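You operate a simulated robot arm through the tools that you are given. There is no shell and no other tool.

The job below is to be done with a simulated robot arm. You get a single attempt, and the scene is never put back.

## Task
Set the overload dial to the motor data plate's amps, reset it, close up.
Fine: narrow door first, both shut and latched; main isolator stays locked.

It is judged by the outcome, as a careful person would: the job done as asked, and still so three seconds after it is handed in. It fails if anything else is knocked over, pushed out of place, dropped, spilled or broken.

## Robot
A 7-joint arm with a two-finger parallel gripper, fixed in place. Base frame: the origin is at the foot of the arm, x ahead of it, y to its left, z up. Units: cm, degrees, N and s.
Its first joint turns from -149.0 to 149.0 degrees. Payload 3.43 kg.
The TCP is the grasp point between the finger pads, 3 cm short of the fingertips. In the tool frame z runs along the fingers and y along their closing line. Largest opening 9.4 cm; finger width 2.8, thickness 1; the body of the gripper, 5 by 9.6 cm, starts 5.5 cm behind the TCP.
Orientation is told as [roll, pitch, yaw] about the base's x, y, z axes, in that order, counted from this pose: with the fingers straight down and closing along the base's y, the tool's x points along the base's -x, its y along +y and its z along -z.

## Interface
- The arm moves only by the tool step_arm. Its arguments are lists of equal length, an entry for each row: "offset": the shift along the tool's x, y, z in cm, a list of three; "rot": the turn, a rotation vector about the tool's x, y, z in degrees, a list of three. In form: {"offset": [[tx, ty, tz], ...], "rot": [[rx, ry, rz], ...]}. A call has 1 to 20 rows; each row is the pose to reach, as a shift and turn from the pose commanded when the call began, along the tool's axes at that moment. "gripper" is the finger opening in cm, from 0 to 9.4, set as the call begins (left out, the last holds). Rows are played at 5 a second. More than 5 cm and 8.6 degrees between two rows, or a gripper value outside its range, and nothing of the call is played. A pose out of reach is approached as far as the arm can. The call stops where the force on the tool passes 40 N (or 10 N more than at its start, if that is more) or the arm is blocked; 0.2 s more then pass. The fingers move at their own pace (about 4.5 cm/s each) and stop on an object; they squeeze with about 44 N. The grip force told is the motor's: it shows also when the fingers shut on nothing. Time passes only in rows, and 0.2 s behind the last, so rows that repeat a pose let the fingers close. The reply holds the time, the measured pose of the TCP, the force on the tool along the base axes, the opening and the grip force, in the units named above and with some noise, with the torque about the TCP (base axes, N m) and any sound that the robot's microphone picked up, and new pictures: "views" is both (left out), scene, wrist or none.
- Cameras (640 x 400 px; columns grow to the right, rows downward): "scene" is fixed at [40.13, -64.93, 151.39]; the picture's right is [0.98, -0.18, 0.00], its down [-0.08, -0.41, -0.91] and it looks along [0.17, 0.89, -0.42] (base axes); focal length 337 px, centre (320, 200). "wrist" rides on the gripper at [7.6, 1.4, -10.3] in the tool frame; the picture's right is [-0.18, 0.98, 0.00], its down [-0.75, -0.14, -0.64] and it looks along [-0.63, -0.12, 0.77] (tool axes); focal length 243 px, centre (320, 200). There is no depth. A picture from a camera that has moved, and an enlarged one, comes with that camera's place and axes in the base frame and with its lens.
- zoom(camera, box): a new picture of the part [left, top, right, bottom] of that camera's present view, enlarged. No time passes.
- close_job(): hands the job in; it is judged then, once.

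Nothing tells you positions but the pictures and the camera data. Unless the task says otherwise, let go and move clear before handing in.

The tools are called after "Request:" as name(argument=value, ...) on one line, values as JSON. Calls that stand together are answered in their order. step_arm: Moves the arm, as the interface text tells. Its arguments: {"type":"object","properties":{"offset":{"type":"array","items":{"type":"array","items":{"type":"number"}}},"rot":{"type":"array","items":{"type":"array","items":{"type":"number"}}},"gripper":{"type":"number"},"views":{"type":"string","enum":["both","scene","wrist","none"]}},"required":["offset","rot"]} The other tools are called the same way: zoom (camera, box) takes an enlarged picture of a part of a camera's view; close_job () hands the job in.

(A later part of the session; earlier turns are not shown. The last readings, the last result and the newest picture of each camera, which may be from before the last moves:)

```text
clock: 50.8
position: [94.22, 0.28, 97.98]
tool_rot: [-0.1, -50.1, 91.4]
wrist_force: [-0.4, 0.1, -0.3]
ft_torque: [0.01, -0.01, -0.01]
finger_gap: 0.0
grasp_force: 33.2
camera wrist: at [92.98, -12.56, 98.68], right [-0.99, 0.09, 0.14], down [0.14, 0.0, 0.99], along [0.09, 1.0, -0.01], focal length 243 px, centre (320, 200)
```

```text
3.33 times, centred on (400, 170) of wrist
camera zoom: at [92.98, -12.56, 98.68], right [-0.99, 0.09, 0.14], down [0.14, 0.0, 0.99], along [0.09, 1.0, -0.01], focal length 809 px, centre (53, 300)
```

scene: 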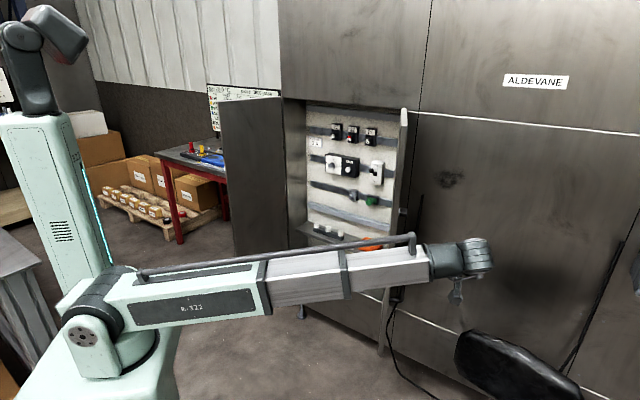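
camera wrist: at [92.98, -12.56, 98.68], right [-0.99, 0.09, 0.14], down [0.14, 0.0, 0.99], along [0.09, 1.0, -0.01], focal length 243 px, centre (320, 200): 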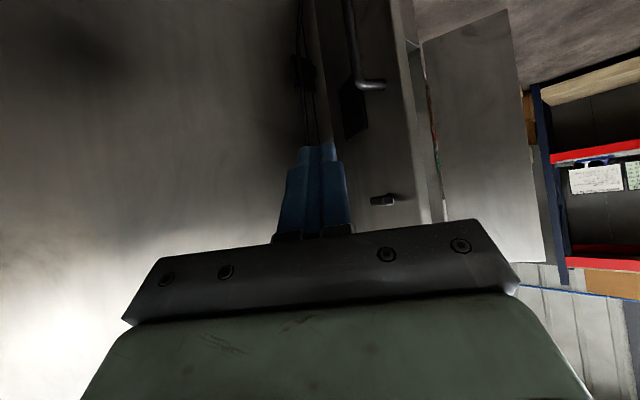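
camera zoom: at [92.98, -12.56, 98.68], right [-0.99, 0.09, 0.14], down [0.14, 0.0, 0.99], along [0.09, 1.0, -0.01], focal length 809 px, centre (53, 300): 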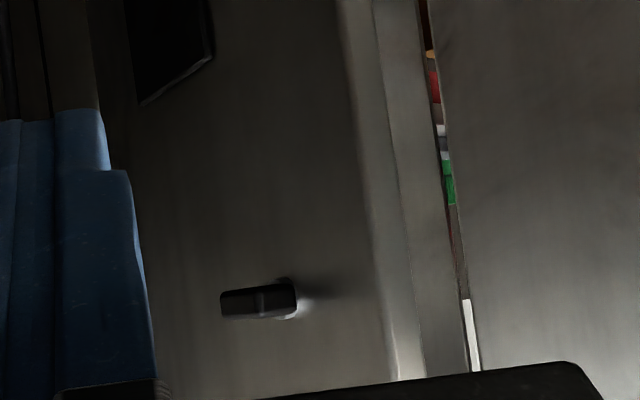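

Request:
zoom(camera="wrist", box=[330, 60, 410, 150])

Request:
zoom(camera="wrist", box=[280, 30, 340, 110])

Request:
zoom(camera="wrist", box=[360, 180, 410, 215])

```text
4.44 times, centred on (370, 105) of wrist
camera zoom: at [92.98, -12.56, 98.68], right [-0.99, 0.09, 0.14], down [0.14, 0.0, 0.99], along [0.09, 1.0, -0.01], focal length 1078 px, centre (98, 622)
```

zoom: 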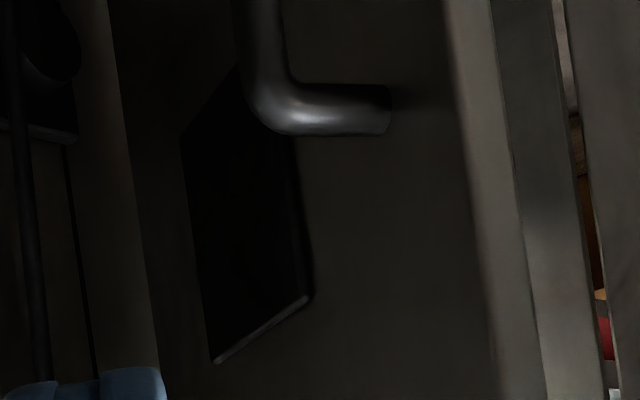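

```text
5.00 times, centred on (310, 70) of wrist
camera zoom: at [92.98, -12.56, 98.68], right [-0.99, 0.09, 0.14], down [0.14, 0.0, 0.99], along [0.09, 1.0, -0.01], focal length 1213 px, centre (370, 850)
```

zoom: 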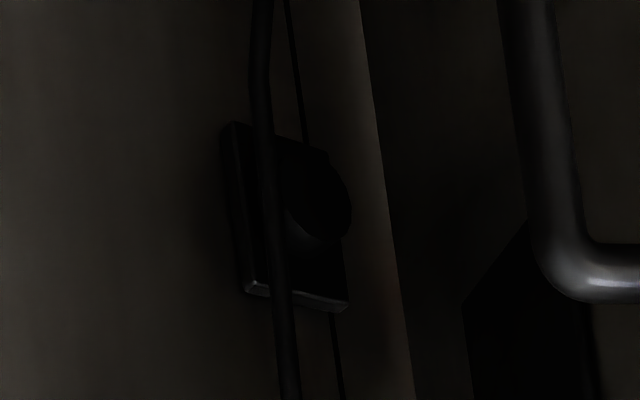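

```text
11.43 times, centred on (385, 198) of wrist
camera zoom: at [92.98, -12.56, 98.68], right [-0.99, 0.09, 0.14], down [0.14, 0.0, 0.99], along [0.09, 1.0, -0.01], focal length 2773 px, centre (-423, 229)
```

zoom: 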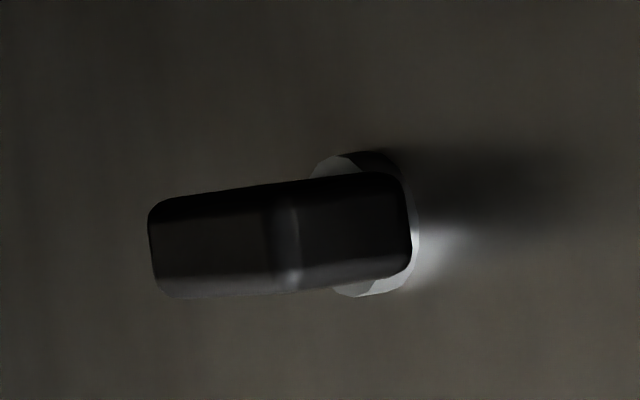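

The knob sits about 5 cm from the right door's free edge at z≈100, with the handle below it at z≈63–81. Now I'll retrace and go look at the left door's outer side.

Request:
step_arm(offset=[[-0.2, 2.12, 0.23], [-0.39, 4.24, 0.47], [-0.59, 6.35, 0.7], [-0.79, 8.47, 0.94], [-0.98, 10.6, 1.17], [-1.18, 12.7, 1.41], [-1.37, 14.8, 1.64], [-1.57, 16.9, 1.88], [-1.77, 19.1, 2.1], [-1.96, 21.2, 2.35], [-2.16, 23.3, 2.58]], rot=[[6.21, 0, 5.19], [12.42, 0, 10.38], [18.63, 0, 15.57], [24.84, 0, 20.76], [31.05, 0, 25.95], [37.26, 0, 31.15], [43.46, 0, 36.34], [49.67, 0, 41.53], [55.88, 0, 46.72], [62.09, 0, 51.91], [68.3, 0, 57.1]], views="none")

```text
clock: 53.2
position: [70.48, 3.18, 98.38]
tool_rot: [-0.2, -50.3, 2.4]
wrist_force: [-0.5, -0.7, 0.5]
ft_torque: [0.01, 0.02, 0.03]
finger_gap: 0.0
grasp_force: 33.1
```

Request:
step_arm(offset=[[0.11, 4.86, -0.13], [0.43, 9.7, -0.52], [0.96, 14.49, -1.16], [1.7, 19.21, -2.05], [2.65, 23.84, -3.19], [3.8, 28.36, -4.58], [5.15, 32.74, -6.2], [6.68, 36.97, -8.05], [8.4, 41.02, -10.12], [10.29, 44.87, -12.4], [12.35, 48.52, -14.88]], rot=[[-3.04, 0, -2.52], [-6.08, 0, -5.05], [-9.12, 0, -7.57], [-12.16, 0, -10.09], [-15.2, 0, -12.62], [-18.23, 0, -15.14], [-21.27, 0, -17.66], [-24.31, 0, -20.18], [-27.35, 0, -22.71], [-30.39, 0, -25.23], [-33.43, 0, -27.75]], views="none")

Request:
step_arm(offset=[[0.11, 4.86, -0.13], [0.43, 9.7, -0.52], [0.96, 14.49, -1.16], [1.7, 19.21, -2.05], [2.65, 23.84, -3.19], [3.8, 28.36, -4.58], [5.15, 32.74, -6.2], [6.68, 36.97, -8.05], [8.4, 41.02, -10.12], [10.29, 44.87, -12.4], [12.35, 48.52, -14.88]], rot=[[-3.04, 0, -2.52], [-6.08, 0, -5.05], [-9.12, 0, -7.57], [-12.16, 0, -10.09], [-15.2, 0, -12.62], [-18.23, 0, -15.14], [-21.27, 0, -17.66], [-24.31, 0, -20.18], [-27.35, 0, -22.71], [-30.39, 0, -25.23], [-33.43, 0, -27.75]], views="both")

```text
clock: 55.6
position: [49.33, 50.87, 98.27]
tool_rot: [0.1, -50.0, 45.7]
wrist_force: [-0.4, 0.3, -0.7]
ft_torque: [-0.01, 0.0, -0.01]
finger_gap: 0.0
grasp_force: 32.6
```

```text
clock: 58.0
position: [1.1, 70.87, 98.7]
tool_rot: [0.3, -50.2, 89.0]
wrist_force: [-0.6, -0.2, -0.1]
ft_torque: [0.0, -0.01, 0.04]
finger_gap: 0.01
grasp_force: 32.8
camera wrist: at [-0.55, 58.13, 99.22], right [-0.98, 0.13, 0.14], down [0.14, -0.01, 0.99], along [0.13, 0.99, -0.01], focal length 243 px, centre (320, 200)
```

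scene: 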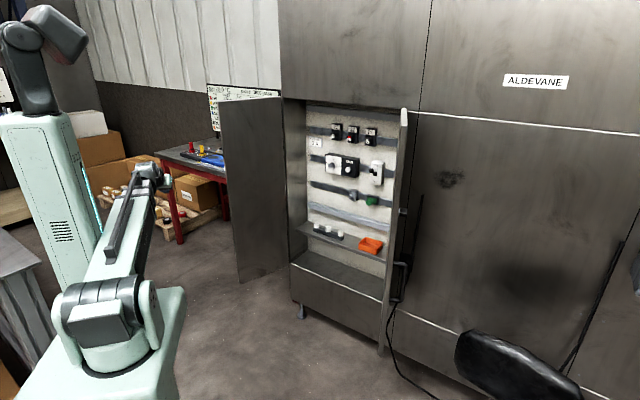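
wrist: 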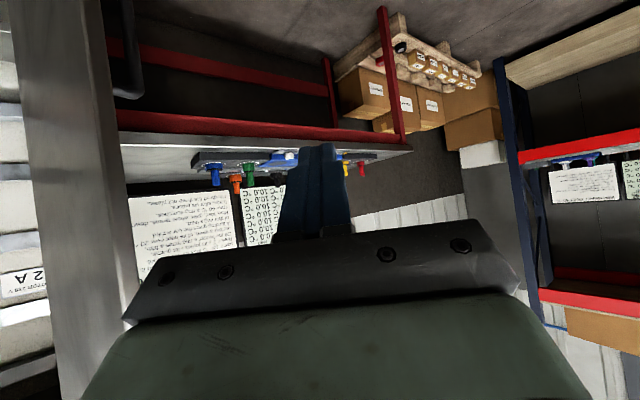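

Request:
zoom(camera="wrist", box=[0, 0, 240, 200])

Request:
step_arm(offset=[[-0.9, 0.06, 1.07], [-1.79, 0.12, 2.15], [-2.69, 0.18, 3.22], [-3.59, 0.24, 4.29], [-4.48, 0.3, 5.37], [-5.38, 0.35, 6.44], [-6.28, 0.41, 7.51], [-7.18, 0.47, 8.58], [-8.07, 0.53, 9.66], [-8.97, 0.59, 10.73]], rot=[[6.1, 0, 5.1], [12.3, 0, 10.3], [18.4, 0, 15.4], [24.5, 0, 20.5], [30.7, 0, 25.6], [36.8, 0, 30.8], [43, 0, 35.9], [49.1, 0, 41], [55.2, 0, 46.2], [61.4, 0, 51.3]], views="both")

Request:
zoom(camera="wrist", box=[160, 0, 400, 200])

```text
2.00 times, centred on (120, 100) of wrist
camera zoom: at [-0.55, 58.13, 99.22], right [-0.98, 0.13, 0.14], down [0.14, -0.01, 0.99], along [0.13, 0.99, -0.01], focal length 485 px, centre (720, 400)
```

zoom: 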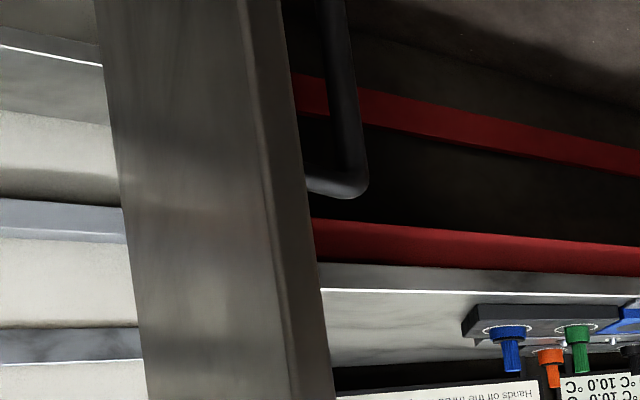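

```text
clock: 60.2
position: [0.4, 84.93, 98.39]
tool_rot: [0.2, -50.0, 8.9]
wrist_force: [0.0, -1.1, 0.5]
ft_torque: [0.0, 0.02, 0.03]
finger_gap: 0.0
grasp_force: 33.1
camera wrist: at [-12.41, 84.22, 99.01], right [-0.04, 0.99, 0.14], down [0.02, -0.14, 0.99], along [1.0, 0.04, -0.01], focal length 243 px, centre (320, 200)
```

scene: 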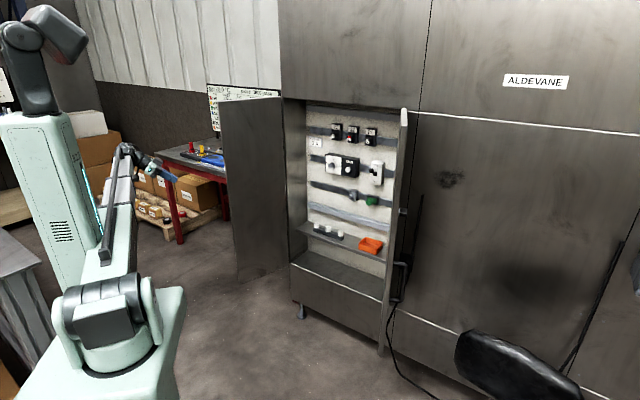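
wrist: 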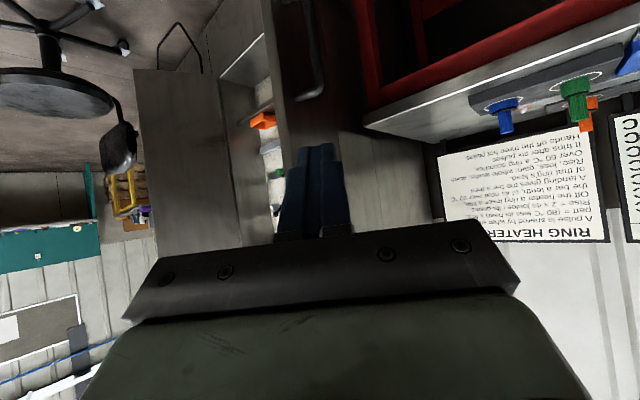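

```text
2.00 times, centred on (280, 100) of wrist
camera zoom: at [-12.41, 84.22, 99.01], right [-0.04, 0.99, 0.14], down [0.02, -0.14, 0.99], along [1.0, 0.04, -0.01], focal length 485 px, centre (400, 400)
```

zoom: 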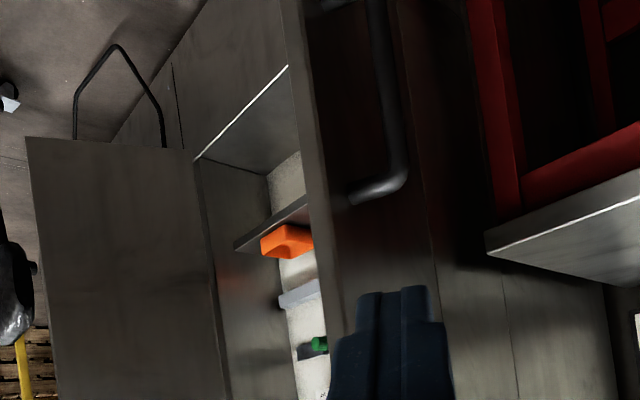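

The left door has a handle too. I'll shift outward to see the rest of its outer face.

Request:
step_arm(offset=[[0.3, 3.1, -0.4], [0.55, 6.2, -0.65], [0.8, 9.3, -1.0]], rot=[[2.3, 0, 1.9], [4.6, 0, 3.8], [6.9, 0, 5.8]], views="wrist")

Request:
zoom(camera="wrist", box=[160, 0, 360, 125])

Request:
zoom(camera="wrist", box=[120, 110, 320, 235])

```text
clock: 61.0
position: [-2.23, 93.9, 98.37]
tool_rot: [0.0, -49.8, 0.0]
wrist_force: [0.6, -0.6, 0.7]
ft_torque: [-0.02, -0.01, -0.02]
finger_gap: 0.0
grasp_force: 32.7
camera wrist: at [-14.92, 95.17, 99.06], right [0.12, 0.98, 0.14], down [-0.01, -0.14, 0.99], along [0.99, -0.12, -0.01], focal length 243 px, centre (320, 200)
```

wrist: 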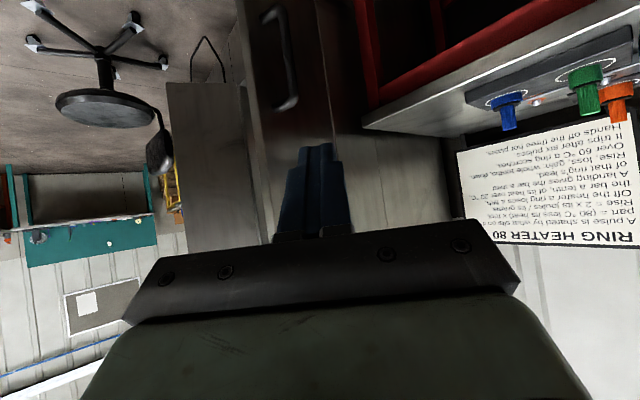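

```text
3.20 times, centred on (260, 62) of wrist
camera zoom: at [-14.92, 95.17, 99.06], right [0.12, 0.98, 0.14], down [-0.01, -0.14, 0.99], along [0.99, -0.12, -0.01], focal length 776 px, centre (512, 640)
```

zoom: 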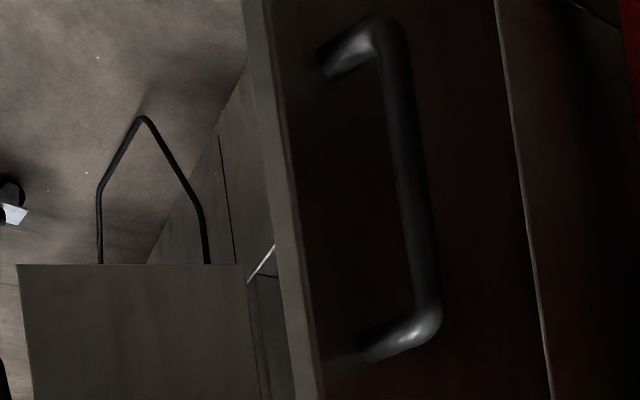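

```text
3.20 times, centred on (220, 172) of wrist
camera zoom: at [-14.92, 95.17, 99.06], right [0.12, 0.98, 0.14], down [-0.01, -0.14, 0.99], along [0.99, -0.12, -0.01], focal length 776 px, centre (640, 288)
```

zoom: 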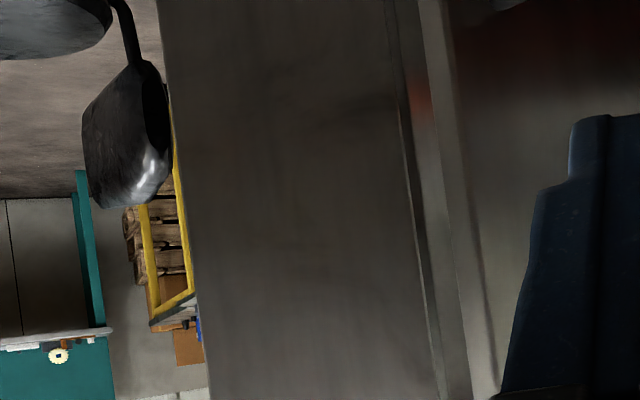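

The left door has only a handle, with no knob, so the right door carries the latch. I'll move in for a close look at the left door's free edge for a lip or strike.

Request:
step_arm(offset=[[-1.3, -4, 1.55], [-2.6, -8, 3.1], [-3.9, -12, 4.7], [-5.3, -16, 6.2], [-6.6, -20, 7.8], [-7.88, -23.9, 9.32]], rot=[[0, 0, 0], [0, 0, 0], [0, 0, 0], [0, 0, 0], [0, 0, 0], [0, 0, 0]], views="wrist")

Request:
zoom(camera="wrist", box=[360, 0, 560, 125])

Request:
zoom(camera="wrist", box=[400, 110, 600, 235])

Request:
zoom(camera="wrist", box=[440, 220, 640, 345])

```text
clock: 62.4
position: [10.29, 69.81, 98.25]
tool_rot: [0.1, -49.9, 0.1]
wrist_force: [-0.8, 0.5, 0.3]
ft_torque: [-0.01, -0.01, 0.01]
finger_gap: 0.0
grasp_force: 32.8
camera wrist: at [-2.38, 71.11, 98.99], right [0.12, 0.98, 0.14], down [-0.01, -0.14, 0.99], along [0.99, -0.11, -0.01], focal length 243 px, centre (320, 200)
```

wrist: 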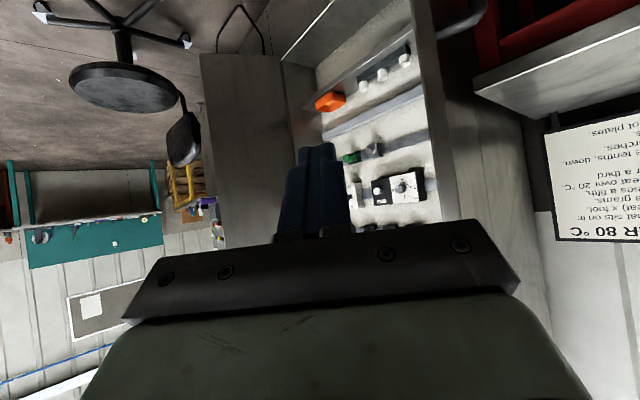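

```text
3.20 times, centred on (460, 62) of wrist
camera zoom: at [-2.38, 71.11, 98.99], right [0.12, 0.98, 0.14], down [-0.01, -0.14, 0.99], along [0.99, -0.11, -0.01], focal length 776 px, centre (-128, 640)
```

zoom: 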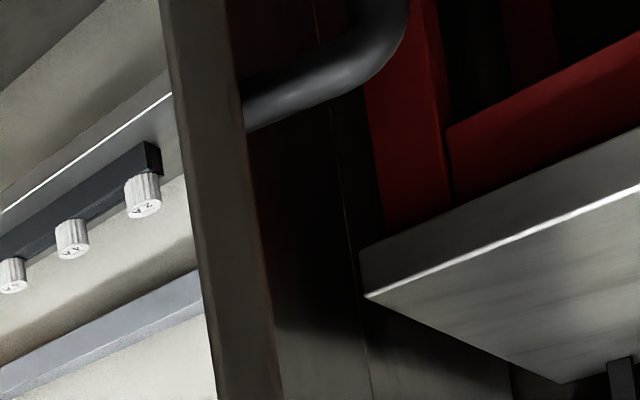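

```text
3.20 times, centred on (500, 172) of wrist
camera zoom: at [-2.38, 71.11, 98.99], right [0.12, 0.98, 0.14], down [-0.01, -0.14, 0.99], along [0.99, -0.11, -0.01], focal length 776 px, centre (-256, 288)
```

zoom: 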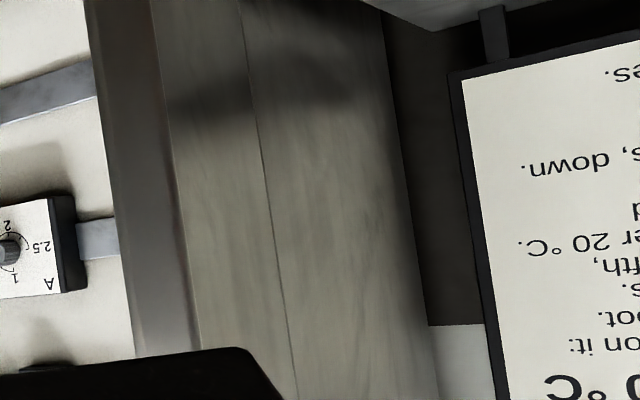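

```text
3.20 times, centred on (540, 282) of wrist
camera zoom: at [-2.38, 71.11, 98.99], right [0.12, 0.98, 0.14], down [-0.01, -0.14, 0.99], along [0.99, -0.11, -0.01], focal length 776 px, centre (-384, -64)
```

zoom: 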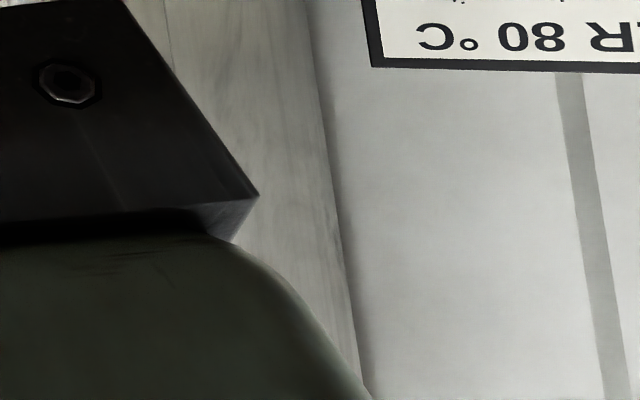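

Request:
zoom(camera="wrist", box=[410, 90, 480, 140])

Request:
zoom(camera="wrist", box=[425, 140, 485, 220])

Request:
zoom(camera="wrist", box=[390, 0, 480, 60])

```text
8.00 times, centred on (445, 115) of wrist
camera zoom: at [-2.38, 71.11, 98.99], right [0.12, 0.98, 0.14], down [-0.01, -0.14, 0.99], along [0.99, -0.11, -0.01], focal length 1941 px, centre (-680, 880)
```

zoom: 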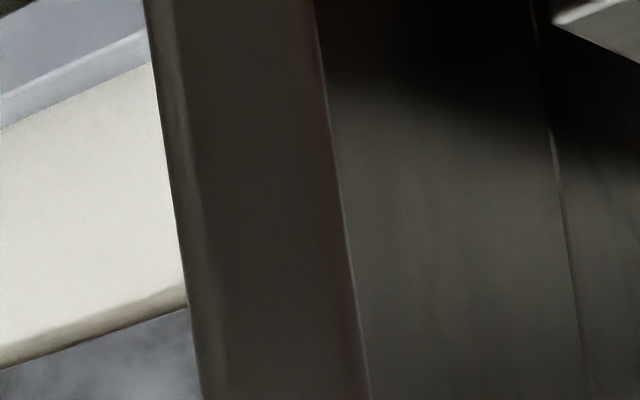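

```text
5.00 times, centred on (455, 180) of wrist
camera zoom: at [-2.38, 71.11, 98.99], right [0.12, 0.98, 0.14], down [-0.01, -0.14, 0.99], along [0.99, -0.11, -0.01], focal length 1213 px, centre (-355, 300)
```

zoom: 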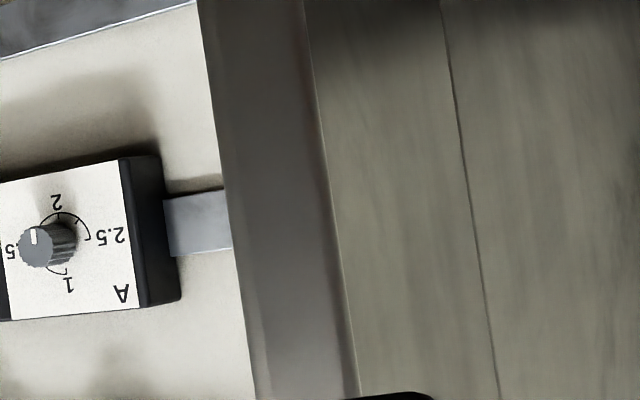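

```text
6.67 times, centred on (435, 30) of wrist
camera zoom: at [-2.38, 71.11, 98.99], right [0.12, 0.98, 0.14], down [-0.01, -0.14, 0.99], along [0.99, -0.11, -0.01], focal length 1618 px, centre (-447, 1333)
```

zoom: 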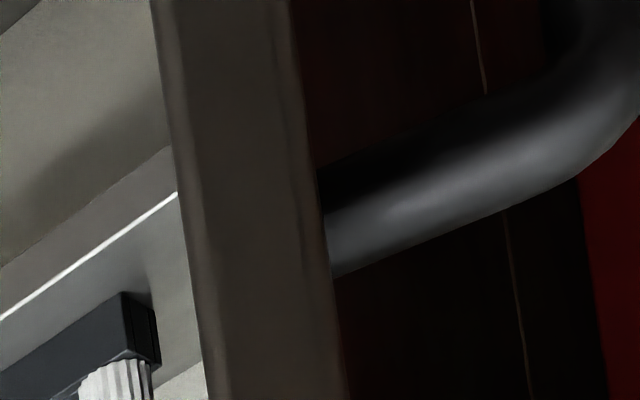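

Both doors look like plain slabs about 2.4 cm thick, and the left one has no knob, so I take it to be the leaf that closes first. My plan is to grip its free edge and swing it round on its hinge arc. I'll open the fingers and line up with the edge.

Request:
step_arm(offset=[[-1.14, 2.15, 1.36], [-2.28, 4.3, 2.7], [-3.4, 6.45, 4.07], [-4.57, 8.6, 5.43], [-4.57, 8.6, 5.43], [-4.57, 8.6, 5.43]], rot=[[-4.45, 0, -3.75], [-8.9, 0, -7.5], [-13.35, 0, -11.25], [-17.8, 0, -15.0], [-17.8, 0, -15.0], [-17.8, 0, -15.0]], gripper=9.4, views="both")

```text
clock: 63.8
position: [17.04, 78.74, 98.64]
tool_rot: [0.1, -50.0, 23.4]
wrist_force: [-0.4, -0.5, -0.3]
ft_torque: [0.02, 0.01, -0.01]
finger_gap: 9.38
grasp_force: 0.0
camera wrist: at [4.79, 74.81, 99.18], right [-0.28, 0.95, 0.14], down [0.05, -0.13, 0.99], along [0.96, 0.29, -0.01], focal length 243 px, centre (320, 200)
```

scene: 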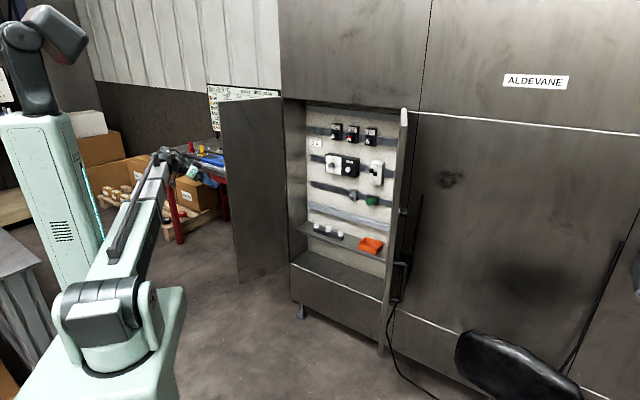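
wrist: 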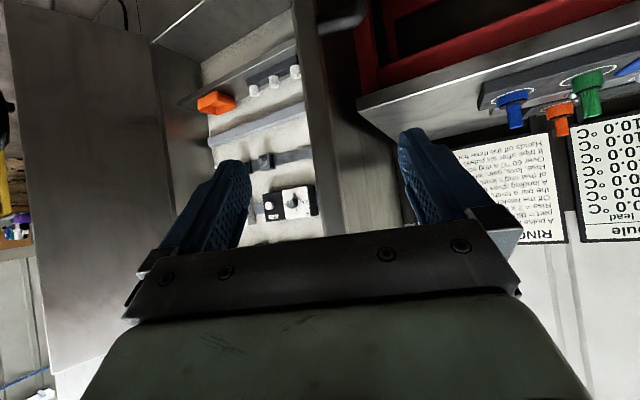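

Request:
zoom(camera="wrist", box=[280, 140, 400, 230])

Request:
zoom(camera="wrist", box=[130, 0, 330, 125])

```text
4.44 times, centred on (340, 185) of wrist
camera zoom: at [4.79, 74.81, 99.18], right [-0.28, 0.95, 0.14], down [0.05, -0.13, 0.99], along [0.96, 0.29, -0.01], focal length 1078 px, centre (231, 267)
```

zoom: 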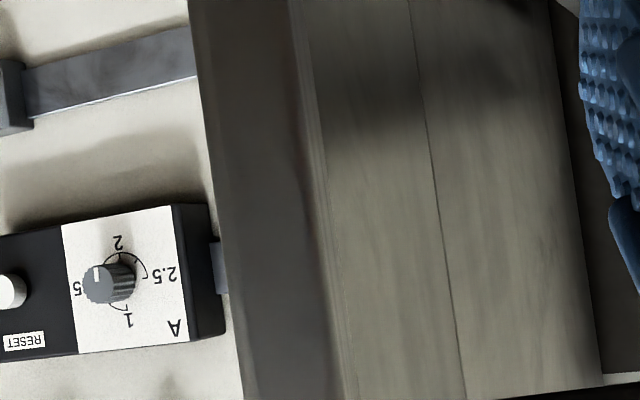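

```text
3.20 times, centred on (230, 62) of wrist
camera zoom: at [4.79, 74.81, 99.18], right [-0.28, 0.95, 0.14], down [0.05, -0.13, 0.99], along [0.96, 0.29, -0.01], focal length 776 px, centre (608, 640)
```

zoom: 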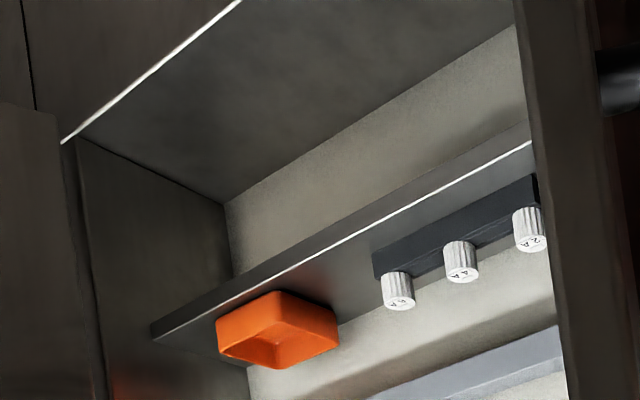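

The edge is centred between the open fingers. I'll advance so it sits between the pads.

Request:
step_arm(offset=[[-1.5, -0.1, 1.8], [-3.0, -0.2, 3.6], [-4.5, -0.2, 5.4], [-5.9, -0.2, 7.05], [-5.9, -0.2, 7.05]], rot=[[0, 0, 0], [0, 0, 0], [0, 0, 0], [0, 0, 0], [0, 0, 0]], views="wrist")

Request:
zoom(camera="wrist", box=[220, 100, 440, 240])

```text
clock: 65.0
position: [25.63, 82.52, 98.62]
tool_rot: [0.1, -49.9, 23.3]
wrist_force: [-0.2, 0.2, 0.3]
ft_torque: [0.02, -0.01, 0.0]
finger_gap: 9.38
grasp_force: 0.0
camera wrist: at [13.36, 78.52, 99.24], right [-0.28, 0.95, 0.14], down [0.05, -0.13, 0.99], along [0.96, 0.29, -0.01], focal length 243 px, centre (320, 200)
```

wrist: 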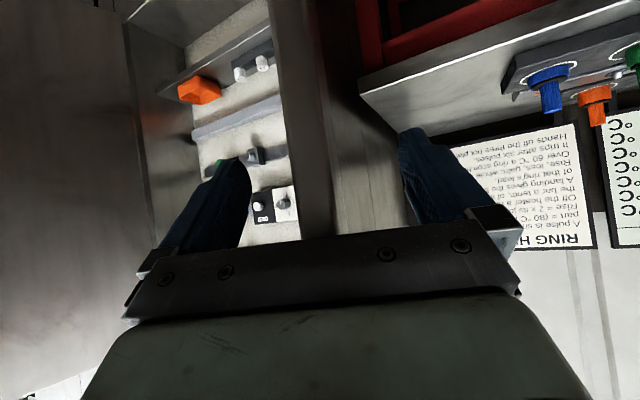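

```text
2.86 times, centred on (330, 170) of wrist
camera zoom: at [13.36, 78.52, 99.24], right [-0.28, 0.95, 0.14], down [0.05, -0.13, 0.99], along [0.96, 0.29, -0.01], focal length 693 px, centre (291, 286)
```

zoom: 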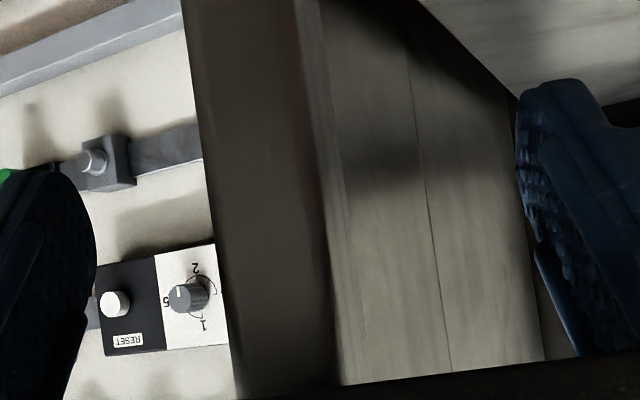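

Request:
step_arm(offset=[[-0.5, -0.15, 0.6], [-0.96, -0.3, 1.15], [-0.96, -0.3, 1.15]], rot=[[0, 0, 0], [0, 0, 0], [0, 0, 0]], views="none")

Request:
step_arm(offset=[[0, 0, 0], [0, 0, 0], [0, 0, 0], [0, 0, 0], [0, 0, 0]], rot=[[0, 0, 0], [0, 0, 0], [0, 0, 0], [0, 0, 0], [0, 0, 0]], gripper=1.0, views="both")

```text
clock: 65.5
position: [26.08, 82.16, 98.45]
tool_rot: [0.2, -49.9, 23.5]
wrist_force: [-16.6, -5.5, 8.5]
ft_torque: [0.31, -1.14, -0.22]
finger_gap: 9.39
grasp_force: 0.2
stopped in row 2: the force on the tool passed its limit at 51 N (the readings are from after the stop); the commanded pose is now the measured one
```

```text
clock: 66.7
position: [26.21, 82.24, 98.49]
tool_rot: [0.0, -49.9, 23.5]
wrist_force: [-31.7, -18.9, 10.5]
ft_torque: [-0.28, -3.03, -0.88]
finger_gap: 2.46
grasp_force: 28.1
camera wrist: at [13.84, 78.28, 99.24], right [-0.28, 0.95, 0.14], down [0.05, -0.13, 0.99], along [0.96, 0.29, -0.01], focal length 243 px, centre (320, 200)
```

scene: 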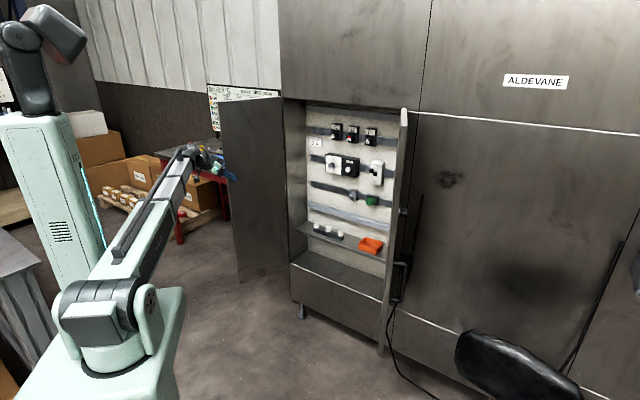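
wrist: 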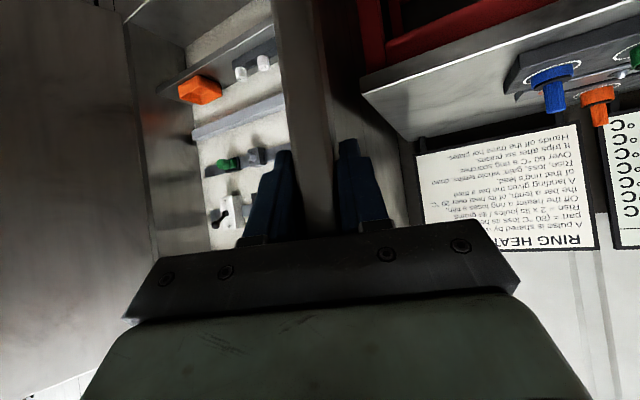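

The gripper body bumped the edge, so I'm a bit too deep, and the door measures 2.46 cm thick. I'll open, back off about 1 cm and re-grip.

Request:
step_arm(offset=[[0, 0, 0], [0, 0, 0], [0.32, 0, -0.38], [0.64, 0, -0.77], [0.64, 0, -0.77]], rot=[[0, 0, 0], [0, 0, 0], [0, 0, 0], [0, 0, 0], [0, 0, 0]], gripper=4.0, views="none")

Request:
step_arm(offset=[[0, 0, 0], [0, 0, 0], [0, 0, 0], [0, 0, 0]], rot=[[0, 0, 0], [0, 0, 0], [0, 0, 0], [0, 0, 0]], gripper=1.0, views="wrist")

Request:
zoom(camera="wrist", box=[220, 100, 440, 240])

```text
clock: 67.9
position: [25.19, 81.91, 98.4]
tool_rot: [0.2, -49.7, 23.5]
wrist_force: [-0.8, -0.3, -0.5]
ft_torque: [-0.04, -0.01, 0.0]
finger_gap: 4.01
grasp_force: 0.1
```

```text
clock: 68.9
position: [25.23, 81.89, 98.52]
tool_rot: [0.1, -49.7, 23.5]
wrist_force: [1.4, 1.7, -0.1]
ft_torque: [-0.21, -0.1, -0.17]
finger_gap: 2.43
grasp_force: 45.5
camera wrist: at [13.1, 77.97, 99.17], right [-0.28, 0.95, 0.14], down [0.05, -0.13, 0.99], along [0.96, 0.29, -0.01], focal length 243 px, centre (320, 200)
```

wrist: 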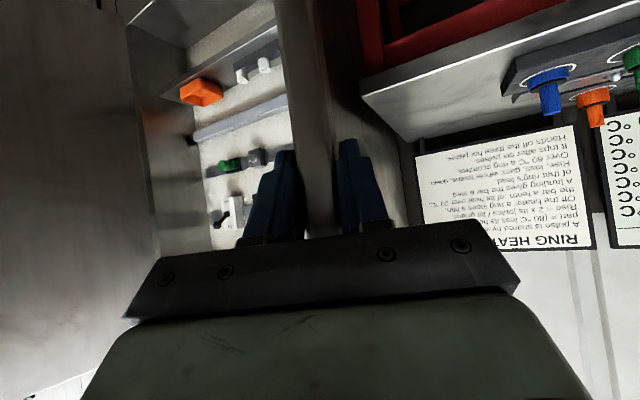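

```text
2.86 times, centred on (330, 170) of wrist
camera zoom: at [13.1, 77.97, 99.17], right [-0.28, 0.95, 0.14], down [0.05, -0.13, 0.99], along [0.96, 0.29, -0.01], focal length 693 px, centre (291, 286)
```

zoom: 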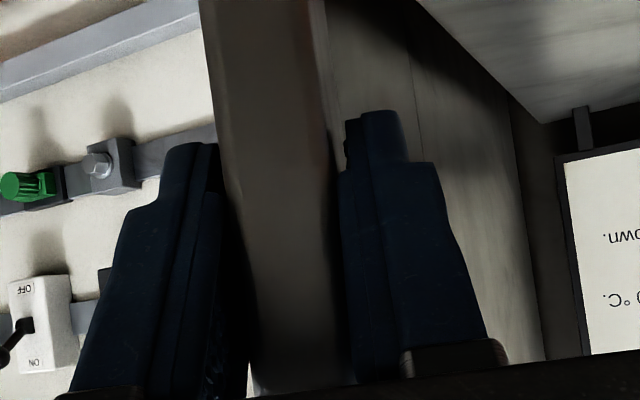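

I have a good grip on the left door's edge, and the door line matches the tool heading of 23.5°. I'll start swinging it about its hinge at (51.5,93.3), 10° first, watching the forces.

Request:
step_arm(offset=[[-0.02, -1.25, 0.02], [-0.07, -2.5, 0.08], [-0.16, -3.74, 0.19], [-0.28, -4.97, 0.33]], rot=[[-1.91, 0, -1.61], [-3.82, 0, -3.23], [-5.73, 0, -4.84], [-7.64, 0, -6.46]], views="none")

```text
clock: 69.9
position: [27.8, 77.55, 98.47]
tool_rot: [0.1, -49.6, 33.5]
wrist_force: [6.2, 4.9, -8.4]
ft_torque: [-0.33, 0.1, -0.24]
finger_gap: 2.48
grasp_force: 44.9
```

It swings freely. I'll continue another 20°.

Request:
step_arm(offset=[[-0.07, -2.5, 0.08], [-0.28, -4.97, 0.33], [-0.63, -7.42, 0.75], [-1.12, -9.8, 1.32]], rot=[[-3.82, 0, -3.23], [-7.64, 0, -6.46], [-11.46, 0, -9.68], [-15.28, 0, -12.91]], views="none")

```text
clock: 70.9
position: [34.6, 70.23, 98.53]
tool_rot: [0.1, -50.0, 53.6]
wrist_force: [12.3, 18.3, -0.7]
ft_torque: [-0.45, 0.04, -0.1]
finger_gap: 2.43
grasp_force: 44.9
```

Request:
step_arm(offset=[[-0.15, -2.49, 0.18], [-0.45, -4.95, 0.54], [-0.82, -7.38, 0.97], [-1.32, -9.74, 1.57]], rot=[[-3.83, 0, -3.21], [-7.66, 0, -6.43], [-11.49, 0, -9.64], [-15.32, 0, -12.86]], views="scene")

```text
clock: 71.9
position: [43.37, 66.01, 98.54]
tool_rot: [0.3, -49.7, 73.5]
wrist_force: [-3.3, -7.4, 2.7]
ft_torque: [-0.13, -0.7, 0.1]
finger_gap: 2.43
grasp_force: 45.0
```

scene: 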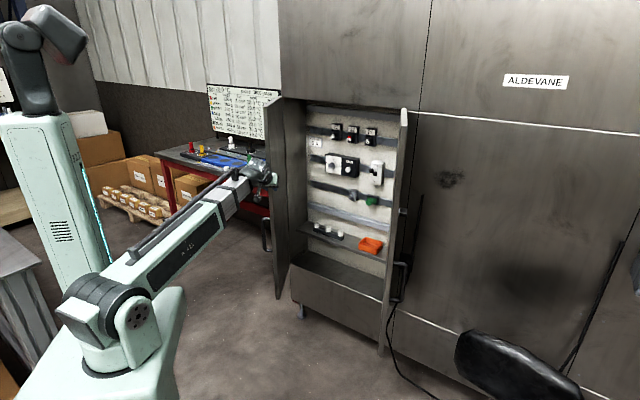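

Request:
step_arm(offset=[[-0.09, -2.49, 0.1], [-0.31, -4.96, 0.37], [-0.68, -7.39, 0.8], [-1.18, -9.76, 1.4]], rot=[[-3.83, 0, -3.21], [-7.66, 0, -6.43], [-11.49, 0, -9.64], [-15.32, 0, -12.86]], views="none")

```text
clock: 72.9
position: [53.54, 65.12, 98.4]
tool_rot: [0.3, -50.0, 93.4]
wrist_force: [0.3, -28.4, 12.6]
ft_torque: [-0.51, -0.49, 0.65]
finger_gap: 2.49
grasp_force: 45.3
```

Request:
step_arm(offset=[[0.13, -0.5, -0.15], [0.05, -2.48, -0.07], [-0.1, -4.94, 0.1], [-0.45, -7.36, 0.54]], rot=[[-0.77, 0, -0.64], [-3.83, 0, -3.21], [-7.66, 0, -6.43], [-11.49, 0, -9.64]], views="both")

```text
clock: 73.9
position: [60.68, 66.57, 98.4]
tool_rot: [0.3, -50.3, 108.4]
wrist_force: [-5.6, 12.8, 13.2]
ft_torque: [-0.08, -0.59, 0.49]
finger_gap: 2.46
grasp_force: 45.2
camera wrist: at [63.42, 53.95, 99.07], right [-0.97, -0.2, 0.14], down [0.14, 0.04, 0.99], along [-0.21, 0.98, -0.01], focal length 243 px, centre (320, 200)
```

scene: 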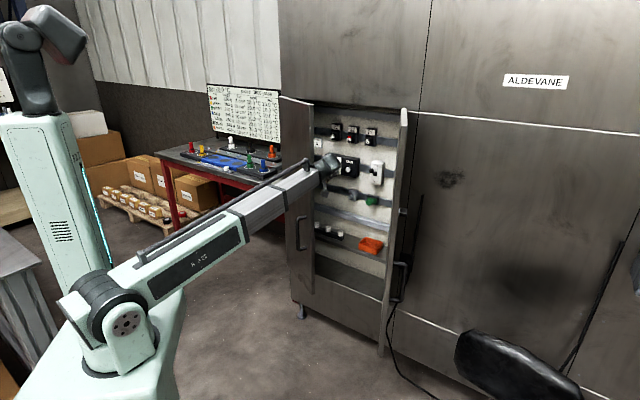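
wrist: 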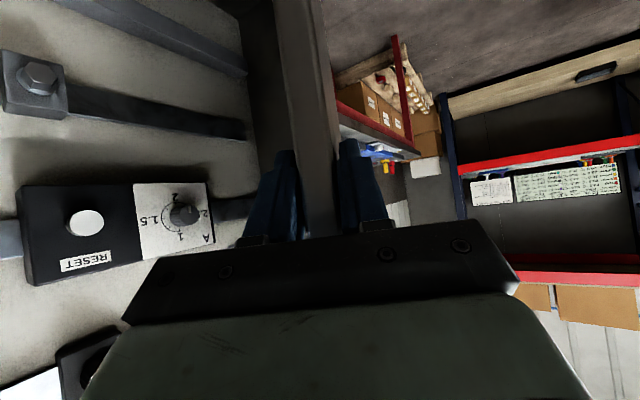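

The left door is now about 27° from closed. I'll release the edge and back straight off it.

Request:
step_arm(offset=[[0, 0, 0], [0, 0, 0], [0, 0, 0], [1.6, 0, -1.9], [3.2, 0, -3.85], [4.8, 0, -5.8], [6.4, 0, -7.7], [6.4, 0, -7.7]], rot=[[0, 0, 0], [0, 0, 0], [0, 0, 0], [0, 0, 0], [0, 0, 0], [0, 0, 0], [0, 0, 0], [0, 0, 0]], gripper=6.0, views="both")

Request:
zoom(camera="wrist", box=[220, 0, 420, 230])

Request:
zoom(camera="scene", box=[260, 85, 420, 345])

```text
clock: 75.7
position: [64.03, 56.76, 98.28]
tool_rot: [0.3, -50.0, 108.4]
wrist_force: [-0.3, -0.1, -0.6]
ft_torque: [0.03, 0.05, 0.01]
finger_gap: 6.0
grasp_force: 0.0
camera wrist: at [66.74, 44.17, 98.92], right [-0.97, -0.2, 0.14], down [0.14, 0.04, 0.99], along [-0.2, 0.98, -0.01], focal length 243 px, centre (320, 200)
```

scene: 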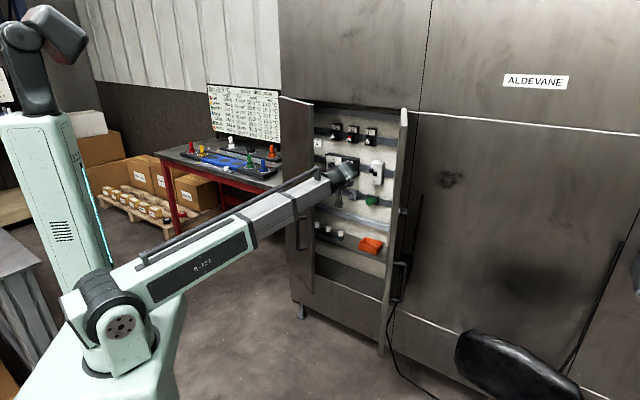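
wrist: 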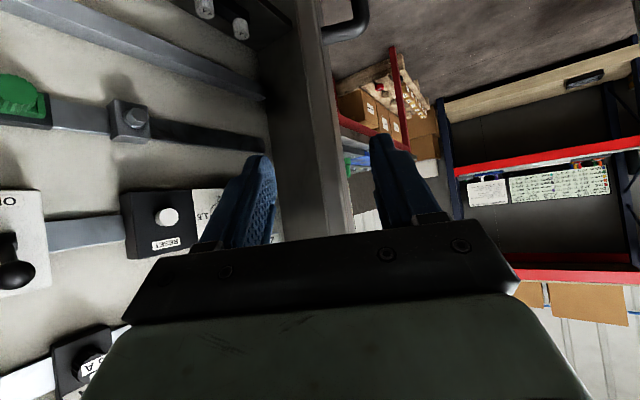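

```text
1.74 times, centred on (320, 115) of wrist
camera zoom: at [66.74, 44.17, 98.92], right [-0.97, -0.2, 0.14], down [0.14, 0.04, 0.99], along [-0.2, 0.98, -0.01], focal length 422 px, centre (320, 348)
```

zoom: 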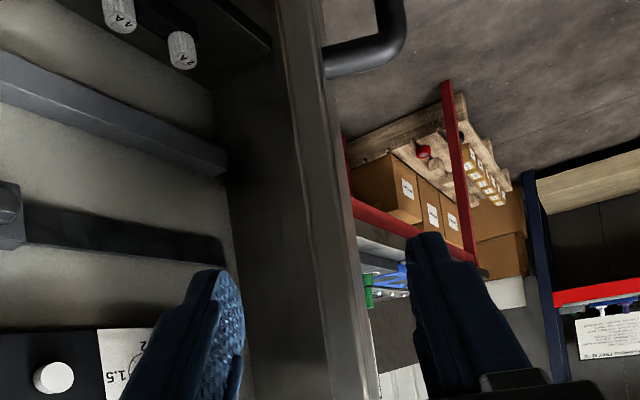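

```text
1.54 times, centred on (340, 215) of scene
camera zoom: at [40.13, -64.93, 151.39], right [0.98, -0.18, 0.0], down [-0.08, -0.41, -0.91], along [0.17, 0.89, -0.42], focal length 519 px, centre (289, 177)
```

zoom: 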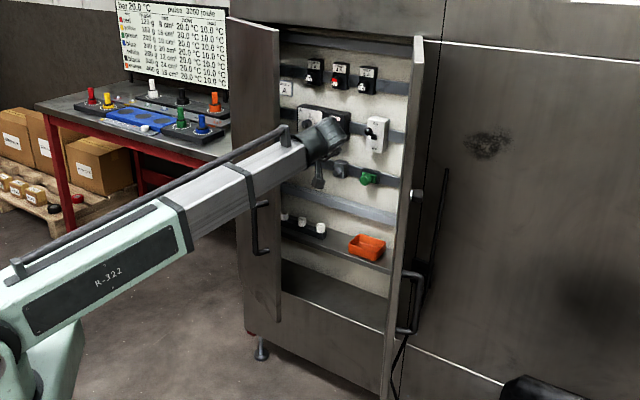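

The door stays where I left it. Before fully closing anything, I'll run the same edge test on the right door to compare widths directly. First I'll back off and come around.

Request:
step_arm(offset=[[-0.85, 3.16, -2.1], [-1.7, 6.3, -4.2], [-2.56, 9.5, -6.3], [-3.4, 12.65, -8.4], [-4.27, 15.8, -10.5], [-5.12, 18.97, -12.57]], rot=[[5.33, 0, 4.48], [10.67, 0, 8.97], [16, 0, 13.45], [21.3, 0, 17.9], [26.7, 0, 22.4], [32.0, 0, 26.9]], gripper=9.4, views="none")

```text
clock: 77.1
position: [48.25, 44.8, 110.55]
tool_rot: [0.3, -49.8, 66.4]
wrist_force: [-0.1, 0.6, 0.9]
ft_torque: [0.01, 0.0, 0.03]
finger_gap: 9.38
grasp_force: 0.0
```

Request:
step_arm(offset=[[1.61, -3.97, -1.9], [3.21, -7.93, -3.8], [4.82, -11.9, -5.7], [6.43, -15.87, -7.6], [8.03, -19.83, -9.5], [9.64, -23.8, -11.4], [11.25, -27.77, -13.3], [12.85, -31.73, -15.2], [14.46, -35.7, -17.1], [14.46, -35.7, -17.1]], rot=[[0, 0, 0], [0, 0, 0], [0, 0, 0], [0, 0, 0], [0, 0, 0], [0, 0, 0], [0, 0, 0], [0, 0, 0], [0, 0, 0], [0, 0, 0]], views="both")

```text
clock: 79.3
position: [71.81, 9.89, 110.49]
tool_rot: [0.3, -49.8, 66.6]
wrist_force: [0.2, 0.4, 0.5]
ft_torque: [-0.01, 0.03, -0.03]
finger_gap: 9.4
grasp_force: 0.2
camera wrist: at [65.62, -1.3, 111.15], right [-0.86, 0.5, 0.14], down [0.13, -0.06, 0.99], along [0.5, 0.87, -0.01], focal length 243 px, centre (320, 200)
```

scene: 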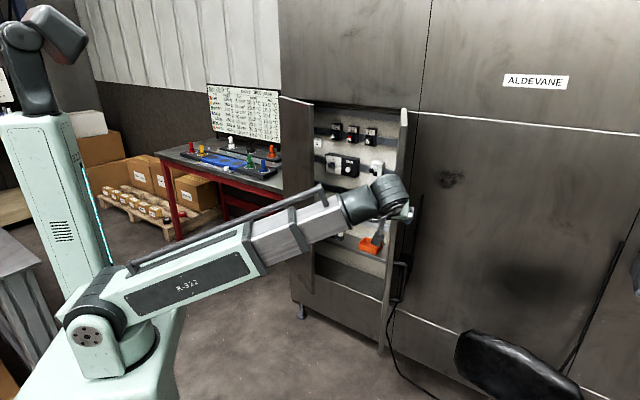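
wrist: 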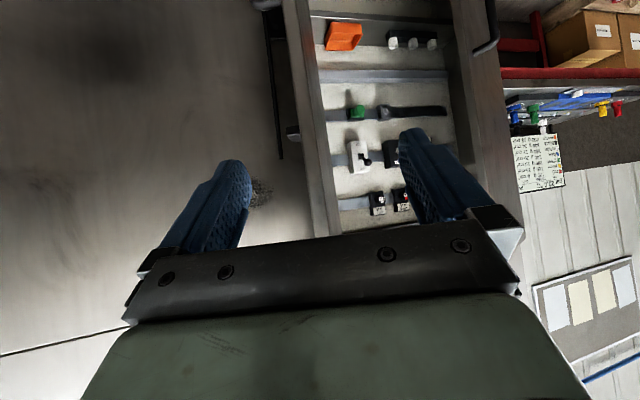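

Request:
zoom(camera="wrist", box=[260, 100, 380, 230])

```text
3.08 times, centred on (320, 165) of wrist
camera zoom: at [65.62, -1.3, 111.15], right [-0.86, 0.5, 0.14], down [0.13, -0.06, 0.99], along [0.5, 0.87, -0.01], focal length 746 px, centre (320, 308)
```

zoom: 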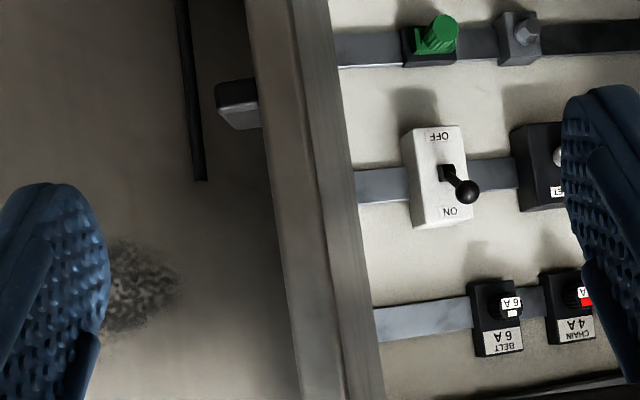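

Request:
step_arm(offset=[[-1.9, -0.9, 2.3], [-3.9, -1.75, 4.6], [-5.8, -2.6, 6.9], [-5.8, -2.6, 6.9]], rot=[[0, 0, 0], [0, 0, 0], [0, 0, 0], [0, 0, 0]], views="wrist")

Request:
zoom(camera="wrist", box=[260, 100, 380, 230])

```text
clock: 80.3
position: [77.96, 17.57, 110.56]
tool_rot: [0.3, -49.8, 66.6]
wrist_force: [0.5, 0.2, 0.3]
ft_torque: [0.02, 0.03, -0.01]
finger_gap: 9.4
grasp_force: 0.0
camera wrist: at [71.64, 6.24, 111.26], right [-0.86, 0.5, 0.14], down [0.13, -0.06, 0.99], along [0.5, 0.87, -0.01], focal length 243 px, centre (320, 200)
```

wrist: 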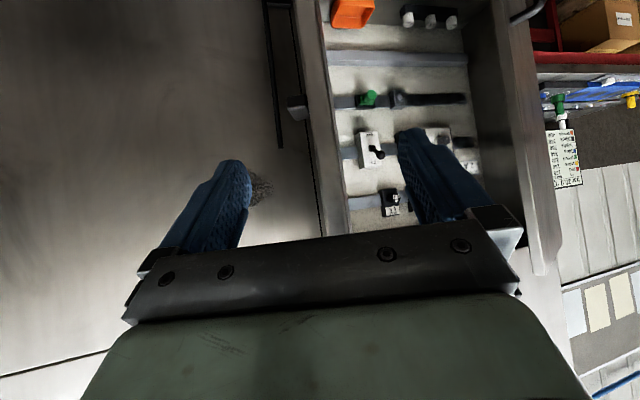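

```text
3.08 times, centred on (320, 165) of wrist
camera zoom: at [71.64, 6.24, 111.26], right [-0.86, 0.5, 0.14], down [0.13, -0.06, 0.99], along [0.5, 0.87, -0.01], focal length 746 px, centre (320, 308)
```

zoom: 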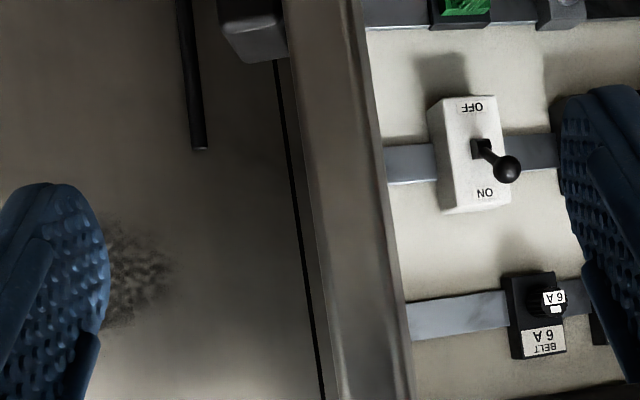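

Request:
zoom(camera="wrist", box=[300, 160, 360, 220])

```text
6.67 times, centred on (330, 190) of wrist
camera zoom: at [71.64, 6.24, 111.26], right [-0.86, 0.5, 0.14], down [0.13, -0.06, 0.99], along [0.5, 0.87, -0.01], focal length 1618 px, centre (253, 267)
```

zoom: 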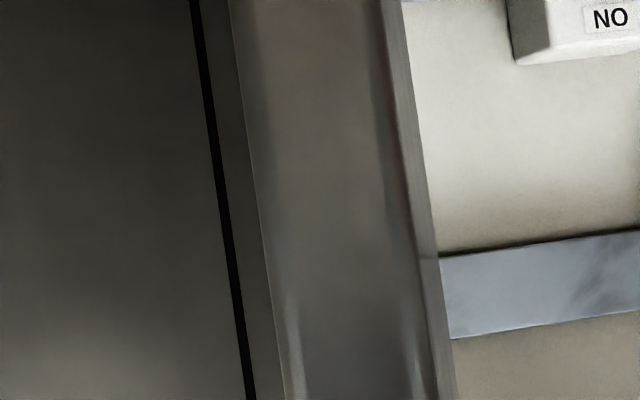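

Request:
step_arm(offset=[[-1.6, 0.05, 1.9], [-3.2, 0.1, 3.8], [-4.5, 0.15, 5.35], [-4.85, 0.15, 5.73], [-5.03, 0.15, 5.95], [-5.23, 0.15, 6.18], [-5.42, 0.15, 6.42], [-5.61, 0.15, 6.65], [-5.81, 0.15, 6.87], [-6.0, 0.15, 7.1], [-6.2, 0.15, 7.33]], rot=[[0, 0, 0], [0, 0, 0], [0, 0, 0], [0, 0, 0], [0, 0, 0], [0, 0, 0], [0, 0, 0], [0, 0, 0], [0, 0, 0], [0, 0, 0], [0, 0, 0]], views="wrist")

```text
clock: 82.7
position: [81.79, 26.48, 110.4]
tool_rot: [0.3, -49.9, 66.6]
wrist_force: [-1.0, -0.8, 0.3]
ft_torque: [0.04, 0.0, 0.02]
finger_gap: 9.41
grasp_force: 0.0
camera wrist: at [75.41, 15.1, 111.01], right [-0.86, 0.5, 0.14], down [0.13, -0.06, 0.99], along [0.5, 0.87, -0.01], focal length 243 px, centre (320, 200)
```

wrist: 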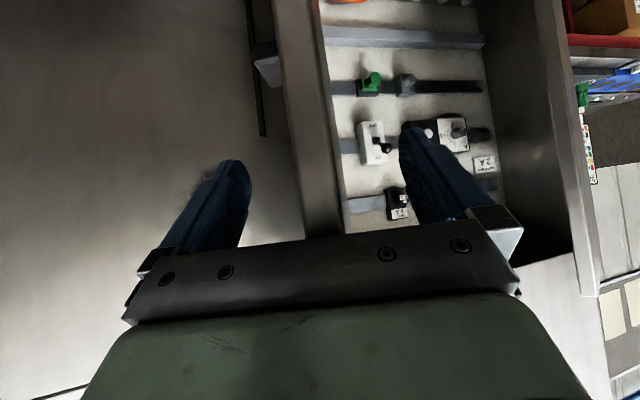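

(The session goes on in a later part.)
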